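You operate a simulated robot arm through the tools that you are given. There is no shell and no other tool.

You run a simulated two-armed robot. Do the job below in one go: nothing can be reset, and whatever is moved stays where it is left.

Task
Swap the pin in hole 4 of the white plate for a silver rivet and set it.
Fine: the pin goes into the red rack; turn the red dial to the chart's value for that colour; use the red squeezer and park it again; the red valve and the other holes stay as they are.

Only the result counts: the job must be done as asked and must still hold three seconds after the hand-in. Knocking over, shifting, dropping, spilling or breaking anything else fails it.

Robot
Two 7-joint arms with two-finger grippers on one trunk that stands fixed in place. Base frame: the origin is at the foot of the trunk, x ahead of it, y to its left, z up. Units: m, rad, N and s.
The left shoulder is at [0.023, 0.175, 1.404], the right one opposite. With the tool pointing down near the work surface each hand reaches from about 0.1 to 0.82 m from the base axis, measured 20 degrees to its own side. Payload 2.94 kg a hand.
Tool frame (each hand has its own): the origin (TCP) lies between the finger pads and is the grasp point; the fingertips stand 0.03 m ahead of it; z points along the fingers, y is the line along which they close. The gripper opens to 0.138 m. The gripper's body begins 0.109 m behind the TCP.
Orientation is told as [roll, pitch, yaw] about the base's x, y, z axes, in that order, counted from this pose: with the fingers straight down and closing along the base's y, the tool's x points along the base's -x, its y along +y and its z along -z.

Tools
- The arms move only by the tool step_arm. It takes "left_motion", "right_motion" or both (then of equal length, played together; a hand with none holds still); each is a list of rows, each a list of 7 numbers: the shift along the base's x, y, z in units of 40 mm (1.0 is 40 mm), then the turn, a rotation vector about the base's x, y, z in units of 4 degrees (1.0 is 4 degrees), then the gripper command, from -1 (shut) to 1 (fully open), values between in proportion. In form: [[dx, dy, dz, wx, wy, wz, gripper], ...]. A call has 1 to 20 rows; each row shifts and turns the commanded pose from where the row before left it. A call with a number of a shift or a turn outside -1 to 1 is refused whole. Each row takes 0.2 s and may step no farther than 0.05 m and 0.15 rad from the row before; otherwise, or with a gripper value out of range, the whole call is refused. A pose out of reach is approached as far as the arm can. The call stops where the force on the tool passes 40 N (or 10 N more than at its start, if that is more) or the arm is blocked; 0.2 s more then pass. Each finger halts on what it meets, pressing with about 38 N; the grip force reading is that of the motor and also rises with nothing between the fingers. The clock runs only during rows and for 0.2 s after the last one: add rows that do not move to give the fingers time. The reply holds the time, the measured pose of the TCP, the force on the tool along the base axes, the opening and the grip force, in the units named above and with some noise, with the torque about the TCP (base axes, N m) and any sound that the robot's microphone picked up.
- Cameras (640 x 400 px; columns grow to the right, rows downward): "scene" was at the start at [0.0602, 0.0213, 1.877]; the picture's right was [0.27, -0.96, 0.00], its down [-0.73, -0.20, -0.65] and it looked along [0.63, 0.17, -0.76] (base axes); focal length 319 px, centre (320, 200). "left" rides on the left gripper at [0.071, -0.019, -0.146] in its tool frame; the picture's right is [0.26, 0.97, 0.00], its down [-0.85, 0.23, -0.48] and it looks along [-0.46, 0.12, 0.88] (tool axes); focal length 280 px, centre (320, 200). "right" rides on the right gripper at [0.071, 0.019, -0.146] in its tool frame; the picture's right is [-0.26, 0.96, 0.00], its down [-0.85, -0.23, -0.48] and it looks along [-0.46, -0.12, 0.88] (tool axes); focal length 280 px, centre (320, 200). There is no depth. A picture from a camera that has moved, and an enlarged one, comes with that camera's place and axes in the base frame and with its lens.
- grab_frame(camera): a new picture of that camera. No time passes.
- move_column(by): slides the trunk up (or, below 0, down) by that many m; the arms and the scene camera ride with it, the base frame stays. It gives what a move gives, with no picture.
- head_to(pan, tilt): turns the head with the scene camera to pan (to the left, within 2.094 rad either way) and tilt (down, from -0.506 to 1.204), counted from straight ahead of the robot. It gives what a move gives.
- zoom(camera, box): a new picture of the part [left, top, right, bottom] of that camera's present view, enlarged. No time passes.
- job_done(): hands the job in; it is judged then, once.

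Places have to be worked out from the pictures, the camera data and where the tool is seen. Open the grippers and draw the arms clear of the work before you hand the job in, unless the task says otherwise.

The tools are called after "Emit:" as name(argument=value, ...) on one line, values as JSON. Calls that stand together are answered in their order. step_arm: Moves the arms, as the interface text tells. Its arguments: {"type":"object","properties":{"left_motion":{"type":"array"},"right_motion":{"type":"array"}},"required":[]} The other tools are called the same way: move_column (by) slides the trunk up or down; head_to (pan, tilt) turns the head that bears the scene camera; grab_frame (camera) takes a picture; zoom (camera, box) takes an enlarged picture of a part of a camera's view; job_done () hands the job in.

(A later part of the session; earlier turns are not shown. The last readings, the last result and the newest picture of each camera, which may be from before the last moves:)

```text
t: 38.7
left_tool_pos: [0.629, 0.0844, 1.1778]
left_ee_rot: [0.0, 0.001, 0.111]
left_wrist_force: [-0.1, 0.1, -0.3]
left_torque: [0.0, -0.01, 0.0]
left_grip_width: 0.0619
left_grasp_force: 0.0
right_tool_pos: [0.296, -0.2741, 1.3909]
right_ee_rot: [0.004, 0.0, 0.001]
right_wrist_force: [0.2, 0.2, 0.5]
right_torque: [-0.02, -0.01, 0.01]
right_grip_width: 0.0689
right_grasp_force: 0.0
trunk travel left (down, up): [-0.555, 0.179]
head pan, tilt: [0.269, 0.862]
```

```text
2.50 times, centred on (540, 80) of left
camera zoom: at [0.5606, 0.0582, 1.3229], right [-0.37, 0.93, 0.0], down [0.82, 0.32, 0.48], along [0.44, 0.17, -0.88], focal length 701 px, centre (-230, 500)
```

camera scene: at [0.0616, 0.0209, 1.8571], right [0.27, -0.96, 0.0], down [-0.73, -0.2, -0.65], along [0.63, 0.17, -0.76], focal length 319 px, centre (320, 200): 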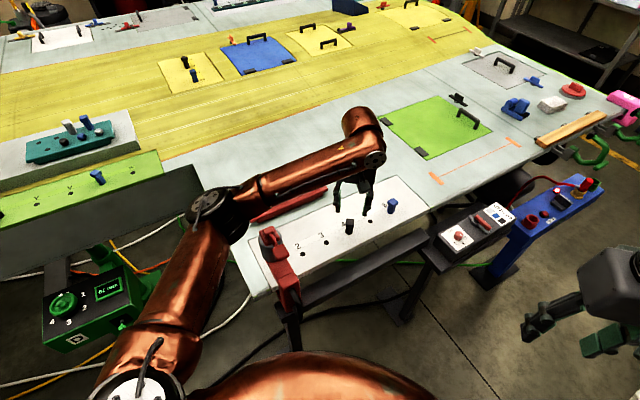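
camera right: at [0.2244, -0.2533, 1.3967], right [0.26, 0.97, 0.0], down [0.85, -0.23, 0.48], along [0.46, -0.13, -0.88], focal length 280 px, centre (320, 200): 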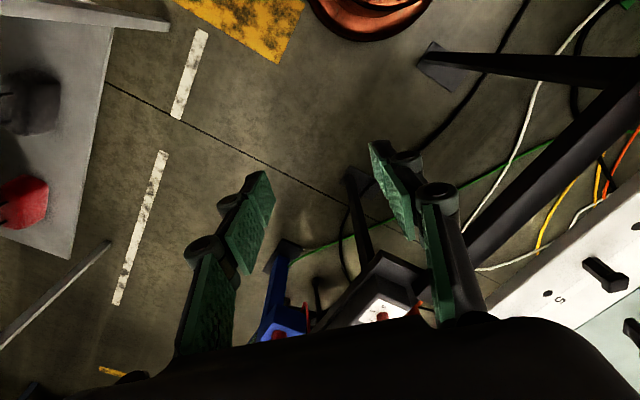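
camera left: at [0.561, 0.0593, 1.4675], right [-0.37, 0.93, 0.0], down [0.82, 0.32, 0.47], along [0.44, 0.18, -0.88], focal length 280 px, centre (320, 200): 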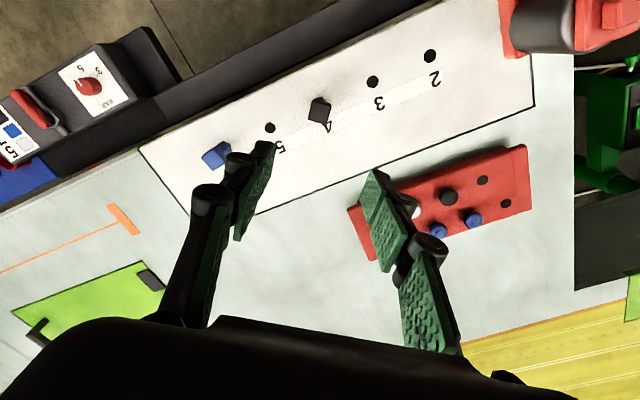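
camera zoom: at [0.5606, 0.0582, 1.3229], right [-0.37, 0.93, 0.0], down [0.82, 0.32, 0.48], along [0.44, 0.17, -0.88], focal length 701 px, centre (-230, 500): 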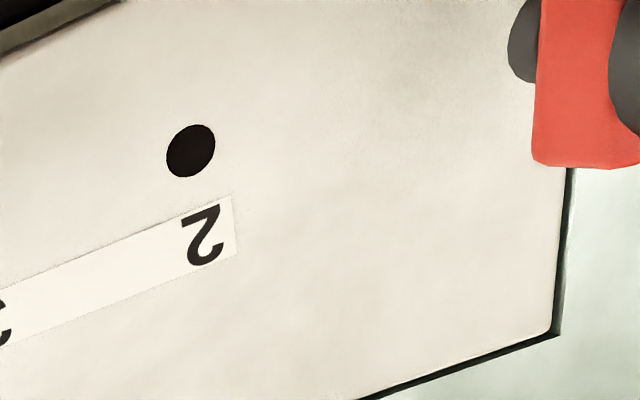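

The squeezer looks unchanged and the elbow now has clearance. I lower the hand to the pin in small steps, watching for any pushback.

Emit:
step_arm(left_motion=[[0, 0, -0.7, 0, 0, 0, -0.1], [0, 0, -0.7, 0, 0, 0, -0.1], [0, 0, 0, 0, 0, 0, -0.1]])

Emit:
zoom(camera="scene", box=[150, 130, 400, 300])

Emit:
zoom(camera="left", box=[220, 80, 420, 240])

```text
t: 39.5
left_tool_pos: [0.6311, 0.0855, 1.1239]
left_ee_rot: [-0.001, -0.001, 0.112]
left_wrist_force: [-0.4, -0.1, 0.9]
left_torque: [0.02, -0.04, 0.0]
left_grip_width: 0.0621
left_grasp_force: 0.2
right_tool_pos: [0.2952, -0.274, 1.3904]
right_ee_rot: [0.001, -0.001, 0.0]
right_wrist_force: [1.1, 0.2, 0.6]
right_torque: [0.01, -0.01, -0.03]
right_grip_width: 0.0692
right_grasp_force: 0.1
trunk travel left (down, up): [-0.555, 0.179]
head pan, tilt: [0.269, 0.862]
```

```text
2.35 times, centred on (275, 215) of scene
camera zoom: at [0.0619, 0.0208, 1.8571], right [0.27, -0.96, 0.0], down [-0.73, -0.2, -0.65], along [0.63, 0.17, -0.76], focal length 751 px, centre (426, 165)
```

zoom: 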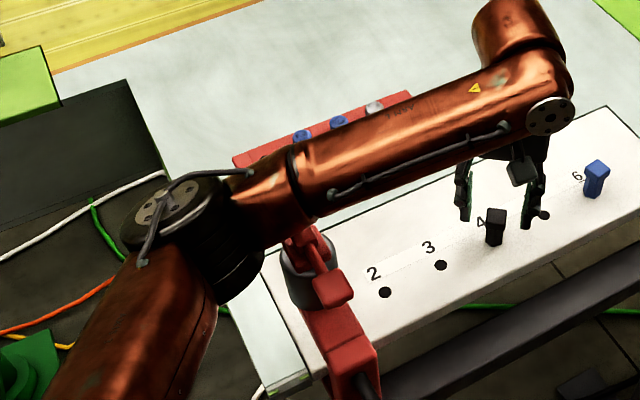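

```text
2.50 times, centred on (320, 160) of left
camera zoom: at [0.5608, 0.0594, 1.268], right [-0.37, 0.93, 0.0], down [0.82, 0.32, 0.48], along [0.44, 0.17, -0.88], focal length 701 px, centre (320, 300)
```

zoom: 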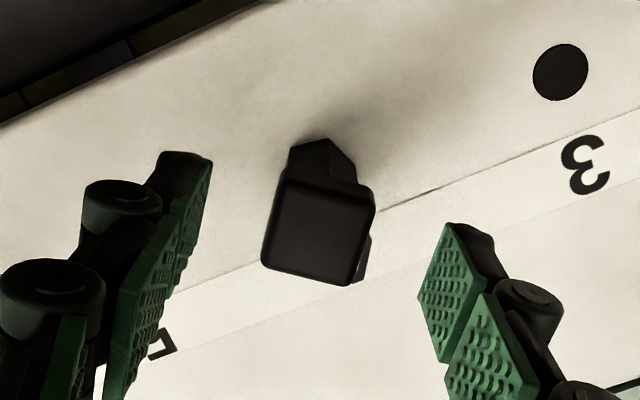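

The forearm is passing quite near the squeezer's cap. I raise the trunk further so the arm comes in steeper, well above the squeezer.

Emit:
move_column(by=0.15)

Emit:
step_arm(left_motion=[[0, 0, -1, 0, 0, 0, -0.1], [0, 0, -1, 0, 0, 0, -0.1], [0, 0, -1, 0, 0, 0, -0.1], [0, 0, -0.7, 0, 0, 0, -0.1], [0, 0, 0, 0, 0, 0, -0.1]])

Emit:
grab_frame(camera="scene")

Emit:
zoom(camera="left", box=[220, 80, 420, 240])

```text
t: 41.2
left_tool_pos: [0.6301, 0.0858, 1.2719]
left_ee_rot: [-0.001, 0.001, 0.111]
left_wrist_force: [0.3, 0.3, 0.2]
left_torque: [0.0, 0.01, 0.0]
left_grip_width: 0.0619
left_grasp_force: 0.1
right_tool_pos: [0.2967, -0.2743, 1.5412]
right_ee_rot: [0.002, 0.001, 0.002]
right_wrist_force: [0.1, 0.6, 0.2]
right_torque: [0.02, 0.0, -0.01]
right_grip_width: 0.0692
right_grasp_force: 0.1
trunk travel left (down, up): [-0.705, 0.029]
head pan, tilt: [0.269, 0.862]
```

```text
t: 42.5
left_tool_pos: [0.629, 0.0861, 1.1253]
left_ee_rot: [0.001, -0.001, 0.112]
left_wrist_force: [-1.0, 0.2, 0.2]
left_torque: [0.01, 0.0, 0.01]
left_grip_width: 0.0621
left_grasp_force: 0.1
right_tool_pos: [0.2964, -0.2733, 1.5418]
right_ee_rot: [0.002, -0.001, -0.001]
right_wrist_force: [-0.1, 0.6, -0.7]
right_torque: [0.0, -0.01, 0.0]
right_grip_width: 0.0691
right_grasp_force: 0.0
trunk travel left (down, up): [-0.705, 0.029]
head pan, tilt: [0.269, 0.862]
```

```text
taken
camera scene: at [0.0551, 0.0209, 2.0068], right [0.27, -0.96, 0.0], down [-0.73, -0.2, -0.65], along [0.63, 0.17, -0.76], focal length 319 px, centre (320, 200)
```

scene: 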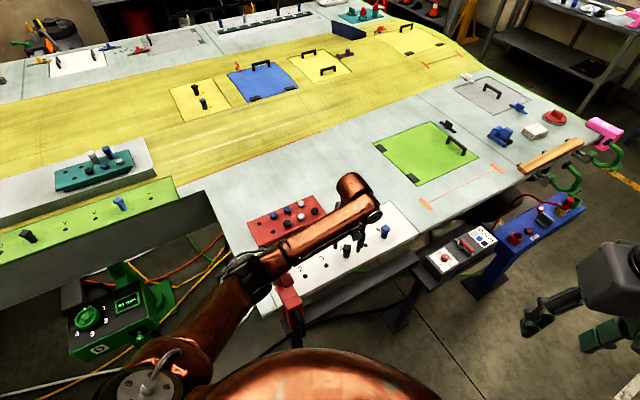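

```text
2.50 times, centred on (320, 160) of left
camera zoom: at [0.5601, 0.0595, 1.2702], right [-0.37, 0.93, 0.0], down [0.82, 0.32, 0.48], along [0.44, 0.18, -0.88], focal length 701 px, centre (320, 300)
```

zoom: 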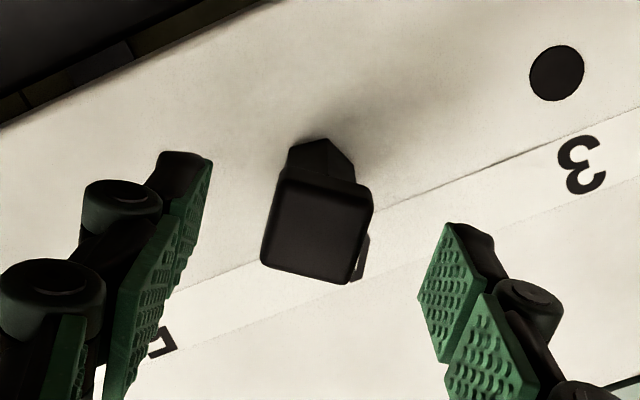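

By my estimate the elbow is now at about (0.33,0.26,1.36), well clear of the squeezer. I descend the last 34 mm to the grasp height.

Emit:
step_arm(left_motion=[[0, 0, -0.4, 0, 0, 0, -0.1], [0, 0, -0.4, 0, 0, 0, -0.1], [0, 0, 0, 0, 0, 0, -0.1]])

Emit:
zoom(camera="left", box=[220, 80, 420, 240])

```text
t: 43.2
left_tool_pos: [0.6295, 0.0873, 1.0943]
left_ee_rot: [0.0, 0.0, 0.111]
left_wrist_force: [0.3, 1.1, 0.3]
left_torque: [0.0, -0.01, 0.02]
left_grip_width: 0.0621
left_grasp_force: 0.0
right_tool_pos: [0.2964, -0.273, 1.5408]
right_ee_rot: [0.0, -0.001, 0.002]
right_wrist_force: [-0.4, 0.5, 0.0]
right_torque: [0.01, 0.0, -0.01]
right_grip_width: 0.069
right_grasp_force: 0.0
trunk travel left (down, up): [-0.705, 0.029]
head pan, tilt: [0.269, 0.862]
```

```text
2.50 times, centred on (320, 160) of left
camera zoom: at [0.56, 0.0602, 1.2387], right [-0.37, 0.93, 0.0], down [0.82, 0.32, 0.48], along [0.44, 0.17, -0.88], focal length 701 px, centre (320, 300)
```

zoom: 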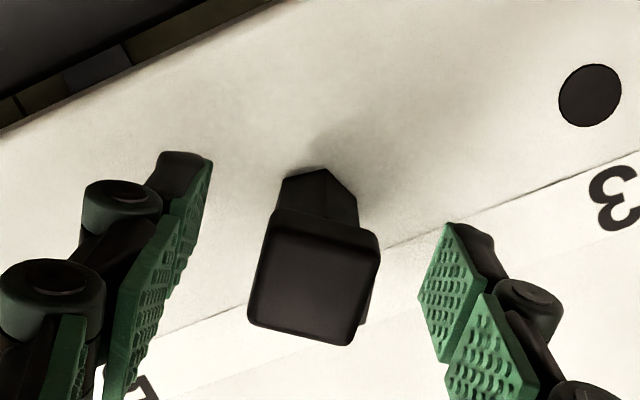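

The pin head top is at about (0.628,0.0857,1.095), nicely between the fingers. I drop 5 mm more and close on it.

Emit:
step_arm(left_motion=[[-0.03, -0.02, -0.12, 0, 0, 0, -0.1], [0, 0, 0, 0, 0, 0, -0.4], [0, 0, 0, 0, 0, 0, -0.55], [0, 0, 0, 0, 0, 0, -0.75], [0, 0, 0, 0, 0, 0, -0.85], [0, 0, 0, 0, 0, 0, -0.85]])

Emit:
zoom(camera="left", box=[220, 80, 420, 240])

Emit:
zoom(camera="scene", box=[260, 150, 420, 290])

```text
t: 44.6
left_tool_pos: [0.6283, 0.0858, 1.0884]
left_ee_rot: [0.0, 0.001, 0.11]
left_wrist_force: [0.3, 0.0, 0.5]
left_torque: [-0.03, -0.01, 0.02]
left_grip_width: 0.024
left_grasp_force: 38.5
right_tool_pos: [0.2965, -0.2729, 1.5424]
right_ee_rot: [0.0, -0.001, 0.0]
right_wrist_force: [-0.5, -0.6, -0.4]
right_torque: [0.0, 0.01, 0.0]
right_grip_width: 0.0689
right_grasp_force: 0.1
trunk travel left (down, up): [-0.705, 0.029]
head pan, tilt: [0.269, 0.862]
```

```text
2.50 times, centred on (320, 160) of left
camera zoom: at [0.5591, 0.059, 1.2333], right [-0.37, 0.93, 0.0], down [0.82, 0.32, 0.48], along [0.44, 0.18, -0.88], focal length 701 px, centre (320, 300)
```

zoom: 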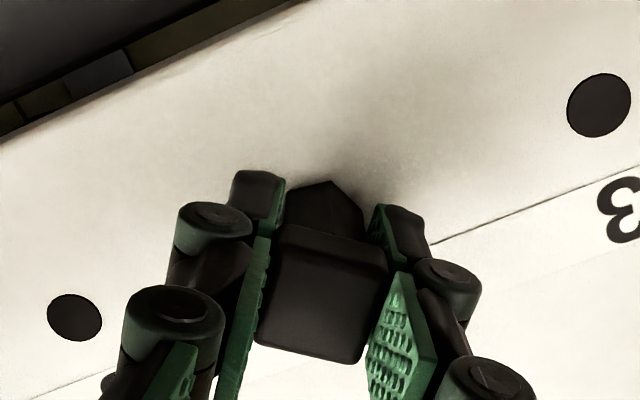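

```text
2.86 times, centred on (340, 220) of scene
camera zoom: at [0.0553, 0.021, 2.0068], right [0.27, -0.96, 0.0], down [-0.73, -0.2, -0.65], along [0.63, 0.17, -0.76], focal length 912 px, centre (263, 143)
```

zoom: 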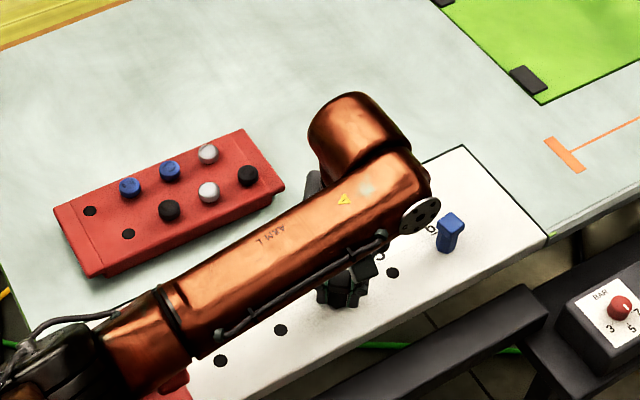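

The pin is held at 24 mm with no side load, so hole 4 is at about (0.6285,0.0858). I lift straight up in small steps.

Emit:
step_arm(left_motion=[[0, 0, 0.25, 0, 0, 0, -0.85], [0, 0, 0.25, 0, 0, 0, -0.85], [0, 0, 0.25, 0, 0, 0, -0.85], [0, 0, 0.25, 0, 0, 0, -0.85]])

Emit:
zoom(camera="left", box=[220, 80, 420, 240])

```text
t: 45.6
left_tool_pos: [0.6294, 0.0863, 1.1297]
left_ee_rot: [-0.001, 0.0, 0.112]
left_wrist_force: [0.1, 0.4, -0.1]
left_torque: [0.0, -0.01, 0.01]
left_grip_width: 0.024
left_grasp_force: 37.4
right_tool_pos: [0.2955, -0.2733, 1.5426]
right_ee_rot: [0.0, 0.0, 0.0]
right_wrist_force: [-0.2, -0.7, 0.3]
right_torque: [0.01, 0.0, -0.01]
right_grip_width: 0.0689
right_grasp_force: 0.2
trunk travel left (down, up): [-0.705, 0.029]
head pan, tilt: [0.269, 0.862]
```

```text
2.50 times, centred on (320, 160) of left
camera zoom: at [0.5598, 0.06, 1.2734], right [-0.37, 0.93, 0.0], down [0.82, 0.32, 0.48], along [0.44, 0.17, -0.88], focal length 701 px, centre (320, 300)
```

zoom: 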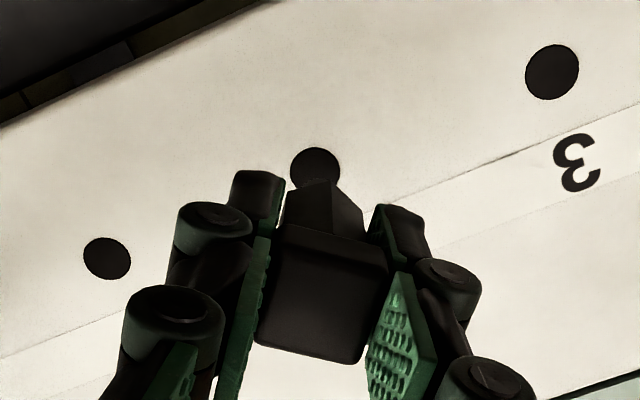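

The pin came out cleanly and hole 4 is visible at (0.629,0.0857). I lift higher and look at the pin's length from the scene camera.

Emit:
step_arm(left_motion=[[0, 0, 0.8, 0, 0, 0, -0.85], [0, 0, 0.8, 0, 0, 0, -0.85], [0, 0, 0.5, 0, 0, 0, -0.85], [0, 0, 0, 0, 0, 0, -0.85]])

Emit:
grab_frame(camera="left")

Emit:
zoom(camera="scene", box=[230, 130, 430, 290])

```text
t: 46.6
left_tool_pos: [0.6281, 0.0874, 1.2096]
left_ee_rot: [0.0, 0.001, 0.112]
left_wrist_force: [-0.1, 0.2, 0.2]
left_torque: [0.01, -0.03, 0.01]
left_grip_width: 0.024
left_grasp_force: 38.2
right_tool_pos: [0.2965, -0.2745, 1.5417]
right_ee_rot: [0.001, -0.002, -0.001]
right_wrist_force: [0.4, -0.2, 0.1]
right_torque: [0.03, -0.01, -0.03]
right_grip_width: 0.0693
right_grasp_force: 0.1
trunk travel left (down, up): [-0.705, 0.029]
head pan, tilt: [0.269, 0.862]
```

```text
taken
camera left: at [0.5594, 0.0597, 1.3558], right [-0.37, 0.93, 0.0], down [0.82, 0.32, 0.48], along [0.44, 0.18, -0.88], focal length 280 px, centre (320, 200)
```

left: 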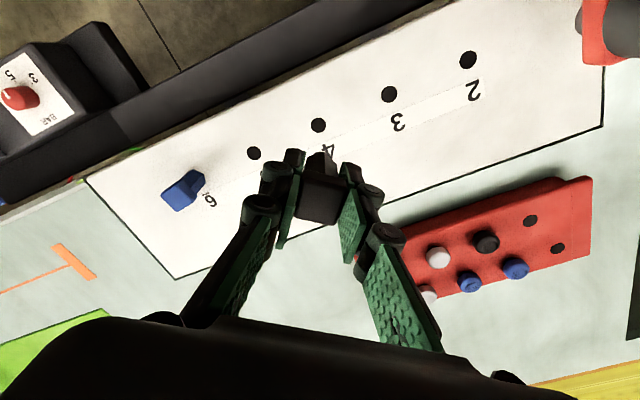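

```text
2.50 times, centred on (330, 210) of scene
camera zoom: at [0.055, 0.0202, 2.0068], right [0.27, -0.96, 0.0], down [-0.73, -0.2, -0.65], along [0.63, 0.17, -0.76], focal length 798 px, centre (295, 175)
```

zoom: 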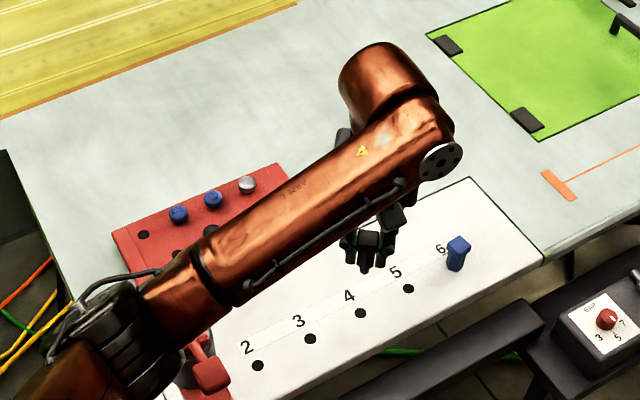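

Emit:
zoom(camera="scene", box=[325, 205, 375, 245])

Emit:
zoom(camera="left", box=[370, 160, 610, 320])

```text
10.00 times, centred on (350, 225) of scene
camera zoom: at [0.055, 0.0202, 2.0068], right [0.27, -0.96, 0.0], down [-0.73, -0.2, -0.65], along [0.63, 0.17, -0.76], focal length 3191 px, centre (20, -50)
```

zoom: 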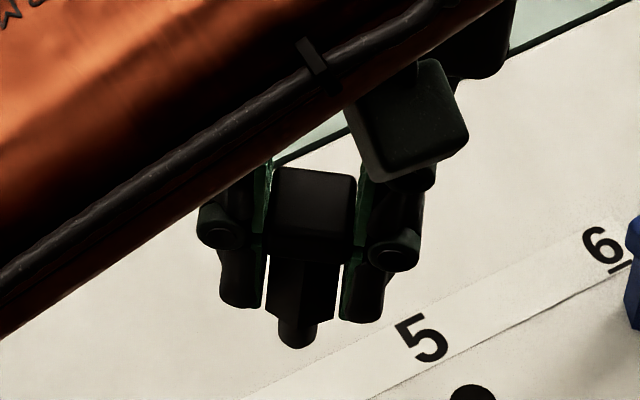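

```text
2.50 times, centred on (490, 240) of left
camera zoom: at [0.5594, 0.0597, 1.3558], right [-0.37, 0.93, 0.0], down [0.82, 0.32, 0.48], along [0.44, 0.18, -0.88], focal length 701 px, centre (-105, 100)
```

zoom: 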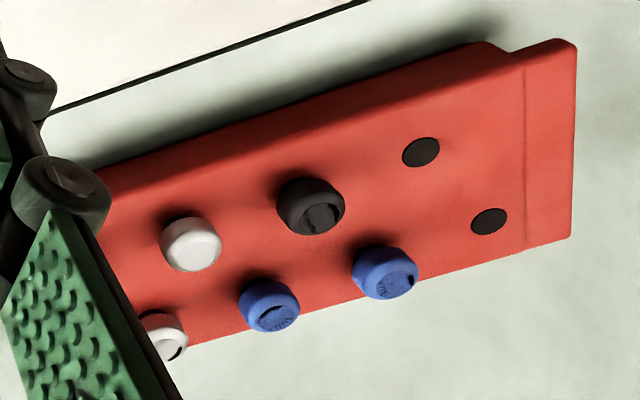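

The pin has a short ~12 mm shank (tip about 60 mm below the TCP) and the holes are ~16 mm wide. The rack top is at z≈1.080 with the empty hole A at (0.6347,0.3522), so I carry the pin above it while turning to yaw -45° so that the fingers stay clear of neighbouring rivets.

Emit:
step_arm(left_motion=[[0, 0, 0.5, 0, 0, 0, -0.85], [0, 0.2, 0.5, 0, 0, -0.9885, -0.85], [0.0125, 0.5425, 0, 0, 0, -0.9885, -0.85], [0.0125, 0.5425, 0, 0, 0, -0.9885, -0.85], [0.0125, 0.5425, 0, 0, 0, -0.9885, -0.85], [0.0125, 0.5425, 0, 0, 0, -0.9885, -0.85], [0.0125, 0.5425, 0, 0, 0, -0.9885, -0.85], [0.0125, 0.5425, 0, 0, 0, -0.9885, -0.85], [0.0125, 0.5425, 0, 0, 0, -0.9885, -0.85], [0.0125, 0.5425, 0, 0, 0, -0.9885, -0.85], [0.0125, 0.5425, 0, 0, 0, -0.9885, -0.85], [0.0125, 0.5425, 0, 0, 0, -0.9885, -0.85], [0.0125, 0.5425, 0, 0, 0, -0.9885, -0.85], [0, 0.4, 0, 0, 0, -0.9885, -0.85], [0, 0, 0, 0, 0, 0, -0.85]])

Emit:
grab_frame(camera="left")

Emit:
grab_frame(camera="scene")

```text
t: 49.9
left_tool_pos: [0.6329, 0.3475, 1.2527]
left_ee_rot: [0.0, 0.001, -0.786]
left_wrist_force: [-1.0, -0.5, -1.6]
left_torque: [0.0, 0.02, 0.0]
left_grip_width: 0.024
left_grasp_force: 38.1
right_tool_pos: [0.296, -0.2744, 1.541]
right_ee_rot: [0.002, 0.001, 0.0]
right_wrist_force: [1.1, -0.3, 0.6]
right_torque: [0.02, 0.01, -0.02]
right_grip_width: 0.0689
right_grasp_force: 0.1
trunk travel left (down, up): [-0.705, 0.029]
head pan, tilt: [0.269, 0.862]
```

```text
taken
camera left: at [0.5688, 0.3841, 1.3986], right [0.5, 0.87, 0.0], down [0.76, -0.44, 0.48], along [0.41, -0.24, -0.88], focal length 280 px, centre (320, 200)
```

left: 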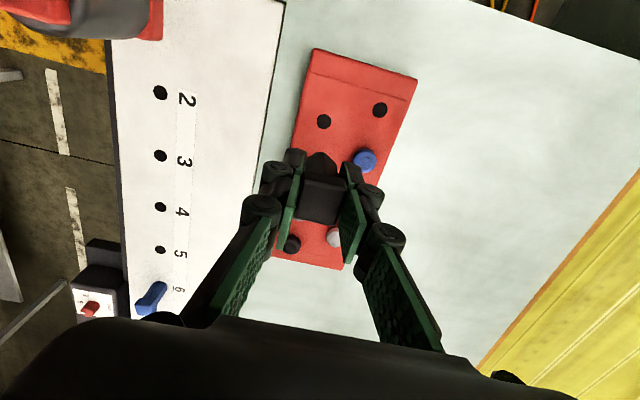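

```text
taken
camera scene: at [0.0554, 0.0209, 2.0068], right [0.27, -0.96, 0.0], down [-0.73, -0.2, -0.65], along [0.63, 0.17, -0.76], focal length 319 px, centre (320, 200)
```

scene: 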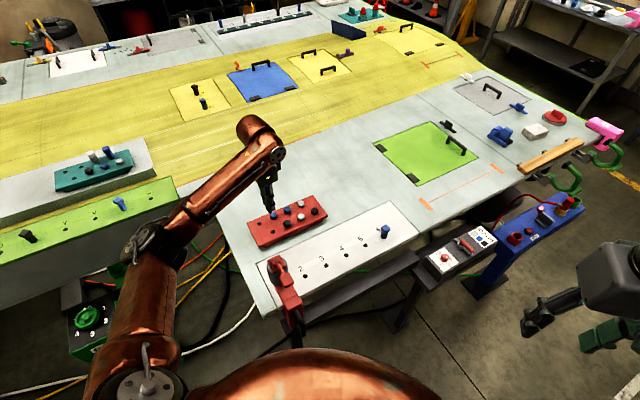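

The pin is above the rack. I enlarge the left view to check hole A's position from here.

Emit:
zoom(camera="left", box=[270, 40, 430, 200])

Emit:
zoom(camera="scene", box=[230, 160, 340, 260])

```text
2.50 times, centred on (350, 120) of left
camera zoom: at [0.5688, 0.3841, 1.3986], right [0.5, 0.87, 0.0], down [0.76, -0.44, 0.48], along [0.41, -0.24, -0.88], focal length 701 px, centre (245, 400)
```

zoom: 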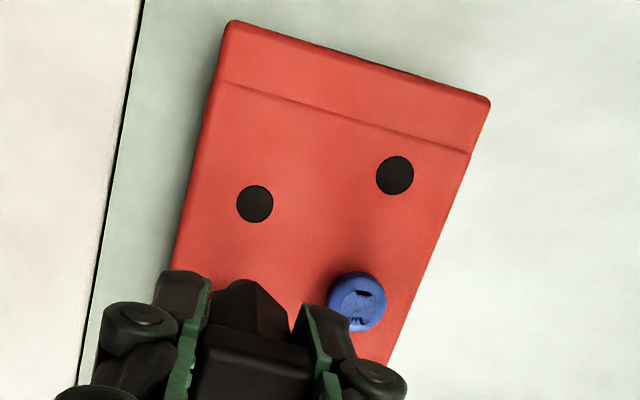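

```text
4.00 times, centred on (285, 210) of scene
camera zoom: at [0.0554, 0.0209, 2.0068], right [0.27, -0.96, 0.0], down [-0.73, -0.2, -0.65], along [0.63, 0.17, -0.76], focal length 1276 px, centre (460, 160)
```

zoom: 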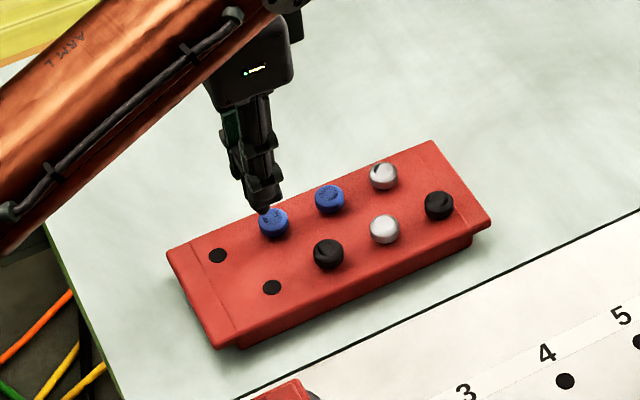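

Hole A checks out at (0.634,0.352). I shift 4 mm in y and descend until the shank tip is about 15 mm above the rack, then verify.

Emit:
step_arm(left_motion=[[0, 0.09, -0.5, 0, 0, 0, -0.85], [0, 0, -0.7, 0, 0, 0, -0.85], [0, 0, -0.7, 0, 0, 0, -0.85], [0, 0, -0.4, 0, 0, 0, -0.85], [0, 0, 0, 0, 0, 0, -0.85]])

Emit:
zoom(camera="left", box=[240, 60, 440, 220])

Emit:
zoom(camera="scene", box=[230, 160, 340, 260])

```text
t: 51.0
left_tool_pos: [0.6341, 0.3494, 1.1606]
left_ee_rot: [0.001, 0.0, -0.785]
left_wrist_force: [0.5, 0.0, -0.7]
left_torque: [-0.02, 0.01, -0.01]
left_grip_width: 0.024
left_grasp_force: 38.0
right_tool_pos: [0.2965, -0.2743, 1.5417]
right_ee_rot: [0.001, 0.001, 0.0]
right_wrist_force: [0.3, -0.4, 0.4]
right_torque: [0.06, -0.01, 0.0]
right_grip_width: 0.0688
right_grasp_force: 0.1
trunk travel left (down, up): [-0.705, 0.029]
head pan, tilt: [0.269, 0.862]
```

```text
2.50 times, centred on (340, 140) of left
camera zoom: at [0.569, 0.3875, 1.3045], right [0.5, 0.87, 0.0], down [0.76, -0.44, 0.48], along [0.41, -0.24, -0.88], focal length 701 px, centre (270, 350)
```

zoom: 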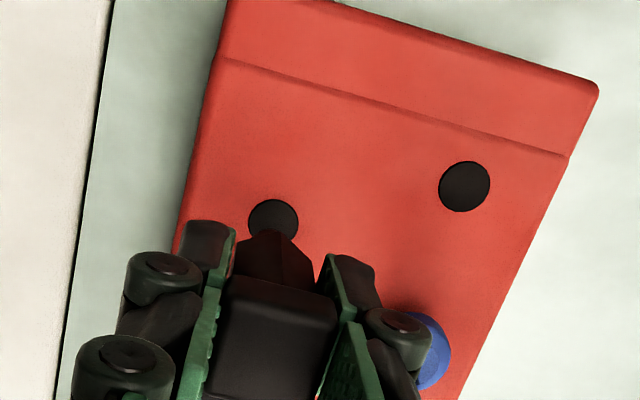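

```text
4.00 times, centred on (285, 210) of scene
camera zoom: at [0.0552, 0.0211, 2.0068], right [0.27, -0.96, 0.0], down [-0.73, -0.2, -0.65], along [0.63, 0.17, -0.76], focal length 1276 px, centre (460, 160)
```

zoom: 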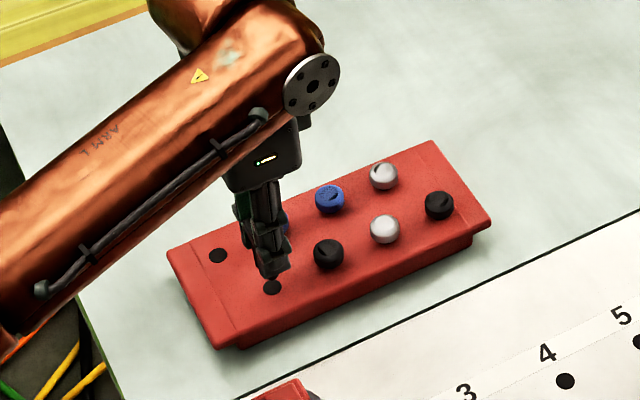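

The hole sits within about 1 mm of the pin axis. I lower the pin into the hole slowly, watching the contact force.

Emit:
step_arm(left_motion=[[0.02, 0.02, -0.25, 0, 0, 0, -0.85], [0, 0, -0.25, 0, 0, 0, -0.85], [0, 0, -0.2, 0, 0, 0, -0.85], [0, 0, -0.15, 0, 0, 0, -0.85], [0, 0, 0, 0, 0, 0, -0.85]])

Emit:
zoom(camera="left", box=[240, 60, 440, 220])

Emit:
zoom(camera="scene", box=[230, 160, 340, 260])

```text
t: 52.2
left_tool_pos: [0.6352, 0.3512, 1.126]
left_ee_rot: [-0.002, 0.001, -0.786]
left_wrist_force: [-0.3, 0.4, -1.5]
left_torque: [0.01, 0.0, 0.04]
left_grip_width: 0.0239
left_grasp_force: 38.2
right_tool_pos: [0.297, -0.2734, 1.5419]
right_ee_rot: [0.0, 0.001, 0.001]
right_wrist_force: [0.0, -0.5, 0.5]
right_torque: [0.01, 0.03, -0.06]
right_grip_width: 0.069
right_grasp_force: 0.1
trunk travel left (down, up): [-0.705, 0.029]
head pan, tilt: [0.269, 0.862]
```

```text
2.50 times, centred on (340, 140) of left
camera zoom: at [0.5701, 0.3885, 1.2707], right [0.5, 0.87, 0.0], down [0.76, -0.44, 0.48], along [0.41, -0.24, -0.88], focal length 701 px, centre (270, 350)
```

zoom: 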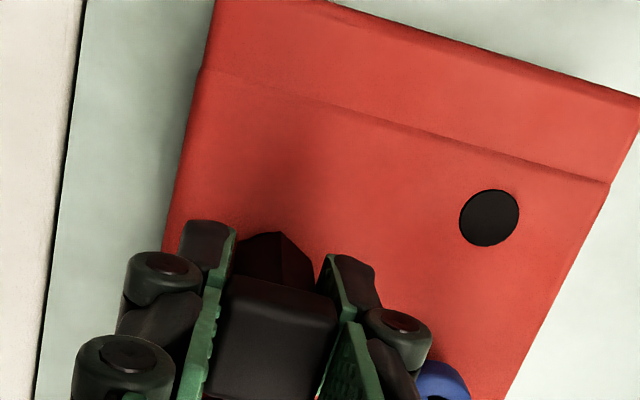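

```text
4.00 times, centred on (285, 210) of scene
camera zoom: at [0.0551, 0.0213, 2.0068], right [0.27, -0.96, 0.0], down [-0.73, -0.2, -0.65], along [0.63, 0.17, -0.76], focal length 1276 px, centre (460, 160)
```

zoom: 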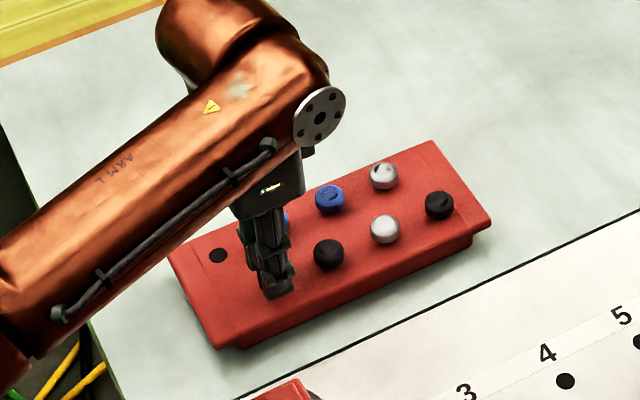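

No contact yet at TCP z 1.126, so the shank is inside the hole. I continue a few more millimetres until the body seats.

Emit:
step_arm(left_motion=[[0, 0, -0.08, 0, 0, 0, -0.85], [0, 0, -0.05, 0, 0, 0, -0.85], [0, 0, 0, 0, 0, 0, -0.85]])

Emit:
step_arm(left_motion=[[0, 0, -0.04, 0, 0, 0, -0.85], [0, 0, 0, 0, 0, 0, -0.85]])

```text
t: 53.0
left_tool_pos: [0.635, 0.352, 1.1211]
left_ee_rot: [-0.002, -0.001, -0.785]
left_wrist_force: [0.2, -0.3, -0.4]
left_torque: [-0.01, -0.04, -0.01]
left_grip_width: 0.0239
left_grasp_force: 38.0
right_tool_pos: [0.2962, -0.2737, 1.5397]
right_ee_rot: [0.0, 0.001, -0.001]
right_wrist_force: [0.4, -0.4, -0.8]
right_torque: [0.0, 0.0, 0.03]
right_grip_width: 0.0689
right_grasp_force: 0.1
trunk travel left (down, up): [-0.705, 0.029]
head pan, tilt: [0.269, 0.862]
```

```text
t: 53.6
left_tool_pos: [0.6352, 0.3521, 1.1206]
left_ee_rot: [0.001, -0.001, -0.785]
left_wrist_force: [-0.7, 0.3, 3.5]
left_torque: [0.02, 0.03, 0.02]
left_grip_width: 0.024
left_grasp_force: 37.7
right_tool_pos: [0.2969, -0.2731, 1.5406]
right_ee_rot: [-0.001, -0.001, 0.0]
right_wrist_force: [0.1, 0.9, 1.0]
right_torque: [-0.03, 0.02, -0.03]
right_grip_width: 0.0691
right_grasp_force: 0.0
trunk travel left (down, up): [-0.705, 0.029]
head pan, tilt: [0.269, 0.862]
```

The pin seats with a light 3.5 N contact. I open the fingers modestly and lift straight up.

Emit:
step_arm(left_motion=[[0, 0, 0, 0, 0, 0, -0.55], [0, 0, 0, 0, 0, 0, -0.4], [0, 0, 0, 0, 0, 0, -0.4], [0, 0, 0.4, 0, 0, 0, -0.4], [0, 0, 0.8, 0, 0, 0, -0.4], [0, 0, 0.8, 0, 0, 0, -0.4], [0, 0, 0, 0, 0, 0, -0.4]])

Emit:
grab_frame(camera="left")

Emit:
zoom(camera="scene", box=[230, 160, 340, 260])

```text
t: 55.2
left_tool_pos: [0.6359, 0.3532, 1.1988]
left_ee_rot: [-0.001, 0.0, -0.785]
left_wrist_force: [1.0, 0.7, -0.2]
left_torque: [0.0, -0.01, 0.01]
left_grip_width: 0.0415
left_grasp_force: 0.1
right_tool_pos: [0.2967, -0.2732, 1.5413]
right_ee_rot: [0.001, -0.002, -0.001]
right_wrist_force: [0.7, 0.3, -0.3]
right_torque: [-0.01, 0.02, -0.02]
right_grip_width: 0.0689
right_grasp_force: 0.0
trunk travel left (down, up): [-0.705, 0.029]
head pan, tilt: [0.269, 0.862]
```

```text
taken
camera left: at [0.5712, 0.3907, 1.3439], right [0.5, 0.87, 0.0], down [0.76, -0.44, 0.48], along [0.41, -0.24, -0.88], focal length 280 px, centre (320, 200)
```

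left: 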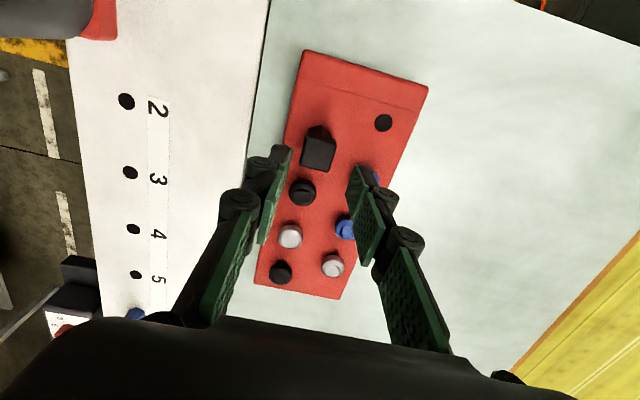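

```text
4.00 times, centred on (285, 210) of scene
camera zoom: at [0.0553, 0.0216, 2.0068], right [0.27, -0.96, 0.0], down [-0.73, -0.2, -0.65], along [0.63, 0.17, -0.76], focal length 1276 px, centre (460, 160)
```

zoom: 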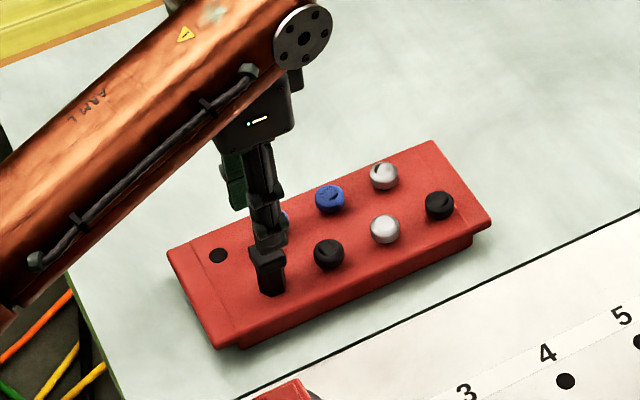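

The pin stands in the rack. Now I locate the clean silver rivet in the enlarged left view.

Emit:
zoom(camera="left", box=[240, 170, 360, 290])

Emit:
zoom(camera="left", box=[265, 210, 315, 260])

Emit:
zoom(camera="scene", box=[290, 195, 350, 235])

```text
3.33 times, centred on (300, 230) of left
camera zoom: at [0.5712, 0.3907, 1.3439], right [0.5, 0.87, 0.0], down [0.76, -0.44, 0.48], along [0.41, -0.24, -0.88], focal length 935 px, centre (387, 100)
```

zoom: 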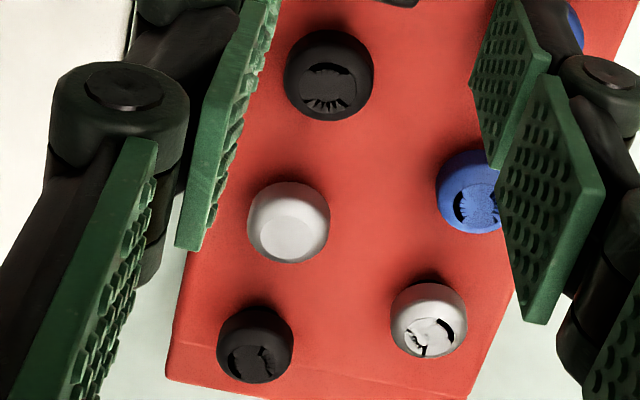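

```text
8.00 times, centred on (290, 235) of left
camera zoom: at [0.5712, 0.3907, 1.3439], right [0.5, 0.87, 0.0], down [0.76, -0.44, 0.48], along [0.41, -0.24, -0.88], focal length 2243 px, centre (560, -80)
```

zoom: 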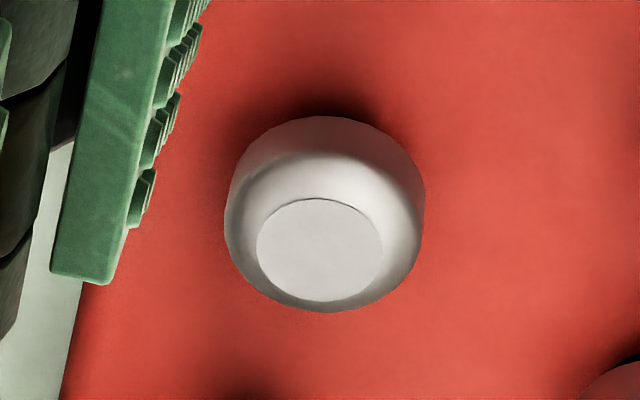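

```text
10.00 times, centred on (320, 215) of scene
camera zoom: at [0.0553, 0.0216, 2.0068], right [0.27, -0.96, 0.0], down [-0.73, -0.2, -0.65], along [0.63, 0.17, -0.76], focal length 3191 px, centre (320, 50)
```

zoom: 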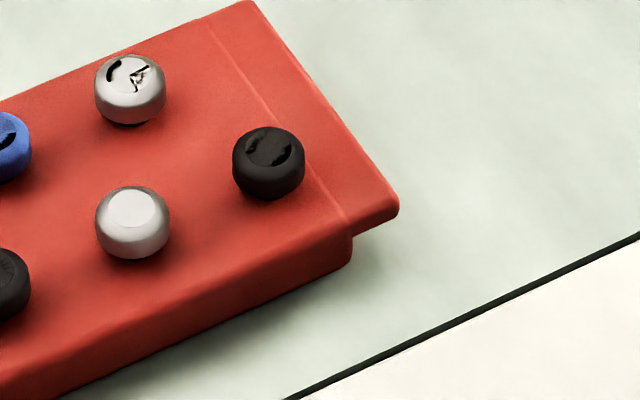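

The clean silver rivet's head top is at (0.7123,0.2721,1.102), about 26.7 mm across. It is near the reach limit with the trunk this high, so I raise the hand while moving across, then lower the trunk by 0.1 m.

Emit:
step_arm(left_motion=[[0, 0, 1, 0, 0, 0, -0.4], [0, 0, 1, 0, 0, 0, -0.4], [0.5, -0.5, 0.5, 0, 0, 0, -0.4], [0.5, -0.5, 0, 0, 0, 0, -0.4], [0.5, -0.5, 0, 0, 0, 0, -0.4], [0, 0, 0, 0, 0, 0, -0.4]])

Emit:
move_column(by=-0.1)

Emit:
grab_frame(camera="scene")

Emit:
grab_frame(camera="left")

```text
t: 56.6
left_tool_pos: [0.6943, 0.2922, 1.298]
left_ee_rot: [0.0, 0.0, -0.787]
left_wrist_force: [0.1, 0.2, -0.5]
left_torque: [-0.04, -0.05, -0.02]
left_grip_width: 0.0414
left_grasp_force: 0.1
right_tool_pos: [0.2975, -0.2734, 1.5418]
right_ee_rot: [0.0, 0.0, -0.001]
right_wrist_force: [0.5, 0.6, -0.9]
right_torque: [0.0, 0.02, 0.01]
right_grip_width: 0.0693
right_grasp_force: 0.0
trunk travel left (down, up): [-0.705, 0.029]
head pan, tilt: [0.269, 0.862]
```

```text
t: 58.0
left_tool_pos: [0.695, 0.2914, 1.2002]
left_ee_rot: [0.002, 0.001, -0.786]
left_wrist_force: [0.1, -0.2, -1.0]
left_torque: [0.03, 0.02, 0.02]
left_grip_width: 0.0413
left_grasp_force: 0.1
right_tool_pos: [0.2959, -0.2739, 1.4419]
right_ee_rot: [0.0, -0.001, -0.001]
right_wrist_force: [0.3, -0.2, -0.5]
right_torque: [0.05, -0.03, 0.02]
right_grip_width: 0.0691
right_grasp_force: 0.1
trunk travel left (down, up): [-0.605, 0.129]
head pan, tilt: [0.269, 0.862]
```

```text
taken
camera scene: at [0.0578, 0.0213, 1.9071], right [0.27, -0.96, 0.0], down [-0.73, -0.2, -0.65], along [0.63, 0.17, -0.76], focal length 319 px, centre (320, 200)
```

scene: 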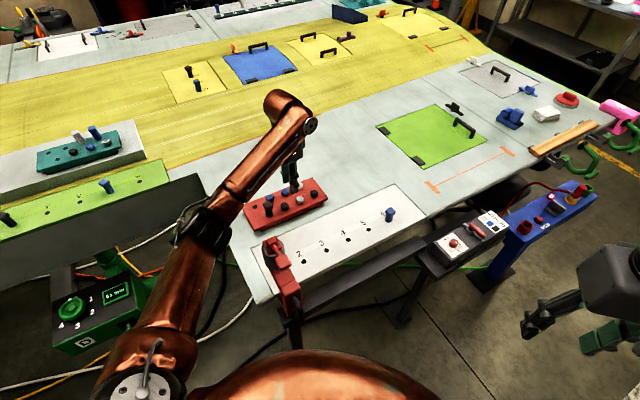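

```text
taken
camera left: at [0.63, 0.3294, 1.3448], right [0.5, 0.87, 0.0], down [0.76, -0.44, 0.48], along [0.41, -0.24, -0.88], focal length 280 px, centre (320, 200)
```

left: 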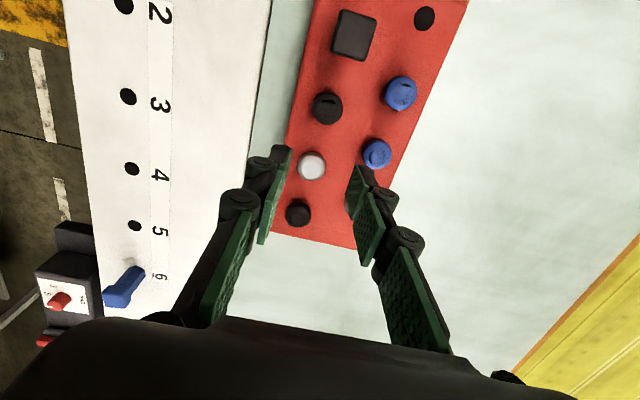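

I move over the rivet and come down to z 1.15 for a check.

Emit:
step_arm(left_motion=[[0.43, -0.48, 0, 0, 0, 0, -0.4], [0, 0, -0.6, 0, 0, 0, -0.4], [0, 0, -0.6, 0, 0, 0, -0.4], [0, 0, 0, 0, 0, 0, -0.4]])

Emit:
zoom(camera="left", box=[240, 90, 400, 250])

Emit:
zoom(camera="scene", box=[230, 150, 340, 240])

```text
t: 59.0
left_tool_pos: [0.7135, 0.2728, 1.1523]
left_ee_rot: [0.001, 0.0, -0.785]
left_wrist_force: [0.0, 0.1, 0.1]
left_torque: [0.01, -0.02, 0.01]
left_grip_width: 0.0413
left_grasp_force: 0.0
right_tool_pos: [0.296, -0.2745, 1.4412]
right_ee_rot: [0.003, 0.0, -0.001]
right_wrist_force: [0.2, -0.4, 0.3]
right_torque: [0.0, 0.0, -0.01]
right_grip_width: 0.069
right_grasp_force: 0.1
trunk travel left (down, up): [-0.605, 0.129]
head pan, tilt: [0.269, 0.862]
```

```text
2.50 times, centred on (320, 170) of left
camera zoom: at [0.6484, 0.3093, 1.2973], right [0.5, 0.87, 0.0], down [0.76, -0.44, 0.48], along [0.41, -0.24, -0.88], focal length 701 px, centre (320, 275)
```

zoom: 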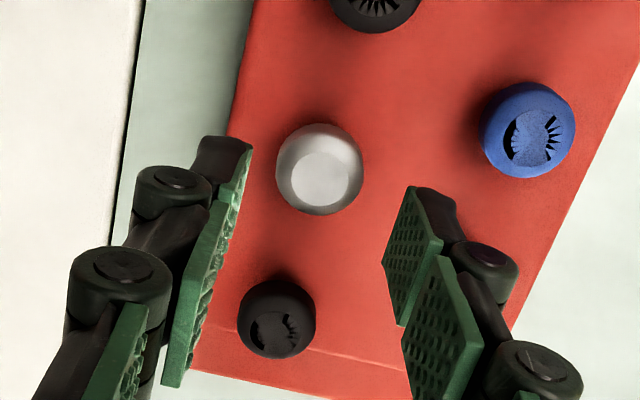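

```text
4.44 times, centred on (285, 195) of scene
camera zoom: at [0.0581, 0.0198, 1.907], right [0.27, -0.96, 0.0], down [-0.73, -0.2, -0.65], along [0.63, 0.17, -0.76], focal length 1418 px, centre (476, 222)
```

zoom: 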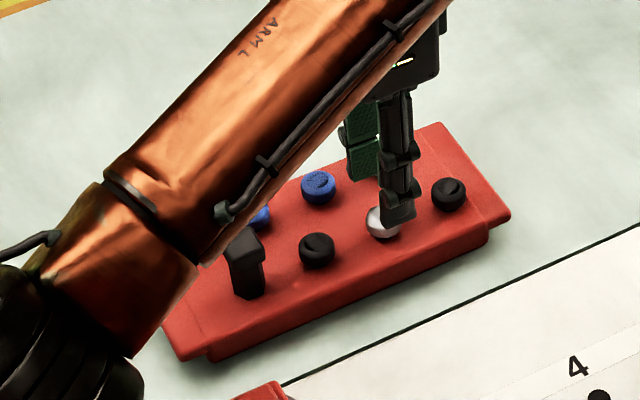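

The rivet is within 1 mm of the grasp axis. I descend to TCP z≈1.115 (fingertips about 5 mm over the rack) and look.

Emit:
step_arm(left_motion=[[0, 0, -0.35, 0, 0, 0, -0.4], [0, 0, -0.35, 0, 0, 0, -0.4], [0, 0, -0.22, 0, 0, 0, -0.4], [0, 0, 0, 0, 0, 0, -0.4]])

Emit:
zoom(camera="left", box=[240, 90, 400, 250])

Emit:
zoom(camera="scene", box=[290, 180, 350, 220])

```text
t: 60.0
left_tool_pos: [0.7116, 0.2734, 1.1161]
left_ee_rot: [-0.001, 0.0, -0.785]
left_wrist_force: [0.6, -0.3, 0.3]
left_torque: [0.02, -0.01, 0.0]
left_grip_width: 0.0414
left_grasp_force: 0.0
right_tool_pos: [0.2959, -0.2739, 1.4406]
right_ee_rot: [0.002, 0.0, 0.0]
right_wrist_force: [-0.1, 0.3, -0.4]
right_torque: [0.0, 0.01, 0.01]
right_grip_width: 0.0689
right_grasp_force: 0.1
trunk travel left (down, up): [-0.605, 0.129]
head pan, tilt: [0.269, 0.862]
```

```text
2.50 times, centred on (320, 170) of left
camera zoom: at [0.647, 0.31, 1.2596], right [0.5, 0.87, 0.0], down [0.76, -0.44, 0.48], along [0.41, -0.24, -0.88], focal length 701 px, centre (320, 275)
```

zoom: 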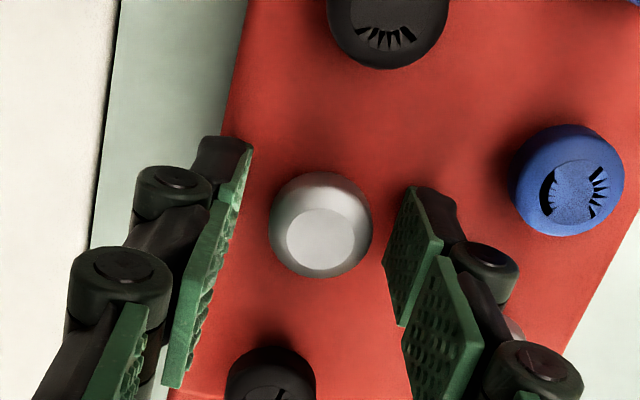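

```text
10.00 times, centred on (320, 200) of scene
camera zoom: at [0.0581, 0.0208, 1.907], right [0.27, -0.96, 0.0], down [-0.73, -0.2, -0.65], along [0.63, 0.17, -0.76], focal length 3191 px, centre (320, 200)
```

zoom: 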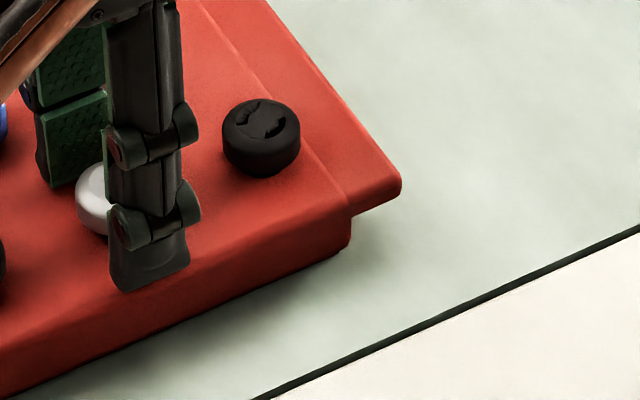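

Aligned and clear. I close on the rivet head.

Emit:
step_arm(left_motion=[[0.02, 0, 0, 0, 0, 0, -0.5], [0, 0, 0, 0, 0, 0, -0.7], [0, 0, 0, 0, 0, 0, -0.85], [0, 0, 0, 0, 0, 0, -0.85], [0, 0, 0, 0, 0, 0, -0.85]])

Emit:
zoom(camera="left", box=[240, 90, 400, 250])

```text
t: 61.2
left_tool_pos: [0.7116, 0.2726, 1.1145]
left_ee_rot: [0.001, 0.002, -0.786]
left_wrist_force: [-0.9, 0.6, -0.5]
left_torque: [0.01, 0.0, 0.02]
left_grip_width: 0.0247
left_grasp_force: 37.8
right_tool_pos: [0.2961, -0.273, 1.44]
right_ee_rot: [0.001, -0.001, 0.0]
right_wrist_force: [0.1, -0.3, 0.2]
right_torque: [-0.02, -0.02, -0.05]
right_grip_width: 0.0691
right_grasp_force: 0.1
trunk travel left (down, up): [-0.605, 0.129]
head pan, tilt: [0.269, 0.862]
```

```text
2.50 times, centred on (320, 170) of left
camera zoom: at [0.6477, 0.3103, 1.2592], right [0.5, 0.87, 0.0], down [0.76, -0.44, 0.48], along [0.41, -0.24, -0.88], focal length 701 px, centre (320, 275)
```

zoom: 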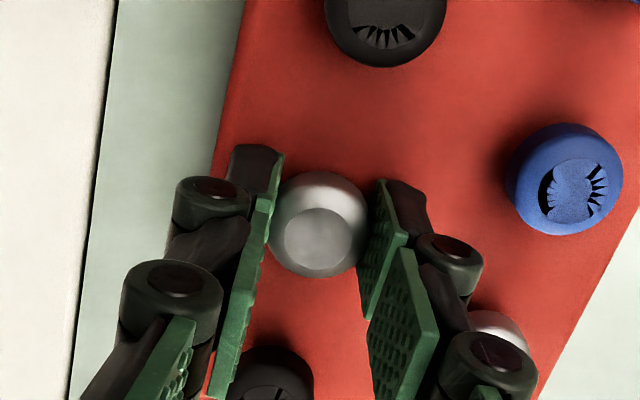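

The rivet is gripped at 24.7 mm. I lift it straight out of the rack in small steps.

Emit:
step_arm(left_motion=[[0, 0, 0.25, 0, 0, 0, -0.85], [0, 0, 0.25, 0, 0, 0, -0.85], [0, 0, 0.3, 0, 0, 0, -0.85], [0, 0, 0.4, 0, 0, 0, -0.85], [0, 0, 0.6, 0, 0, 0, -0.85], [0, 0, 0.6, 0, 0, 0, -0.85], [0, 0, 0, 0, 0, 0, -0.85]])

Emit:
grab_frame(camera="left")

Emit:
zoom(camera="scene", box=[230, 120, 350, 230])

```text
t: 62.8
left_tool_pos: [0.7132, 0.2746, 1.2132]
left_ee_rot: [-0.001, 0.001, -0.785]
left_wrist_force: [0.5, -0.8, 0.5]
left_torque: [0.0, 0.0, 0.0]
left_grip_width: 0.0246
left_grasp_force: 37.8
right_tool_pos: [0.296, -0.2728, 1.4419]
right_ee_rot: [0.0, 0.001, 0.002]
right_wrist_force: [0.1, 0.3, -0.2]
right_torque: [-0.02, -0.01, -0.01]
right_grip_width: 0.0691
right_grasp_force: 0.0
trunk travel left (down, up): [-0.605, 0.129]
head pan, tilt: [0.269, 0.862]
```

```text
taken
camera left: at [0.6486, 0.3112, 1.3567], right [0.5, 0.87, 0.0], down [0.76, -0.44, 0.48], along [0.41, -0.24, -0.88], focal length 280 px, centre (320, 200)
```

left: 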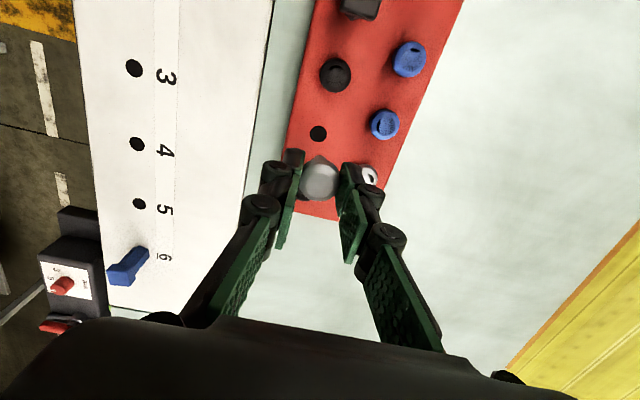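

```text
3.64 times, centred on (290, 175) of scene
camera zoom: at [0.0585, 0.0214, 1.9069], right [0.27, -0.96, 0.0], down [-0.73, -0.2, -0.65], along [0.63, 0.17, -0.76], focal length 1160 px, centre (429, 291)
```

zoom: 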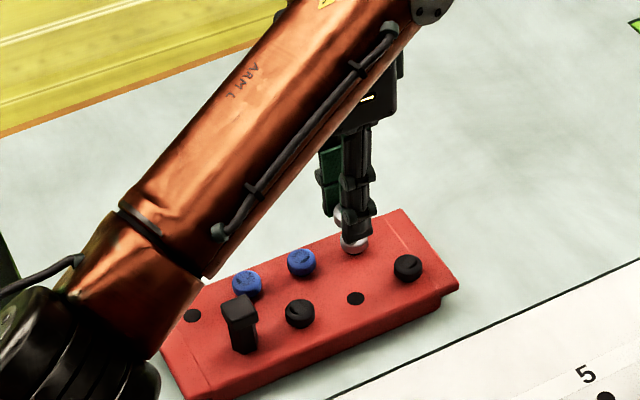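

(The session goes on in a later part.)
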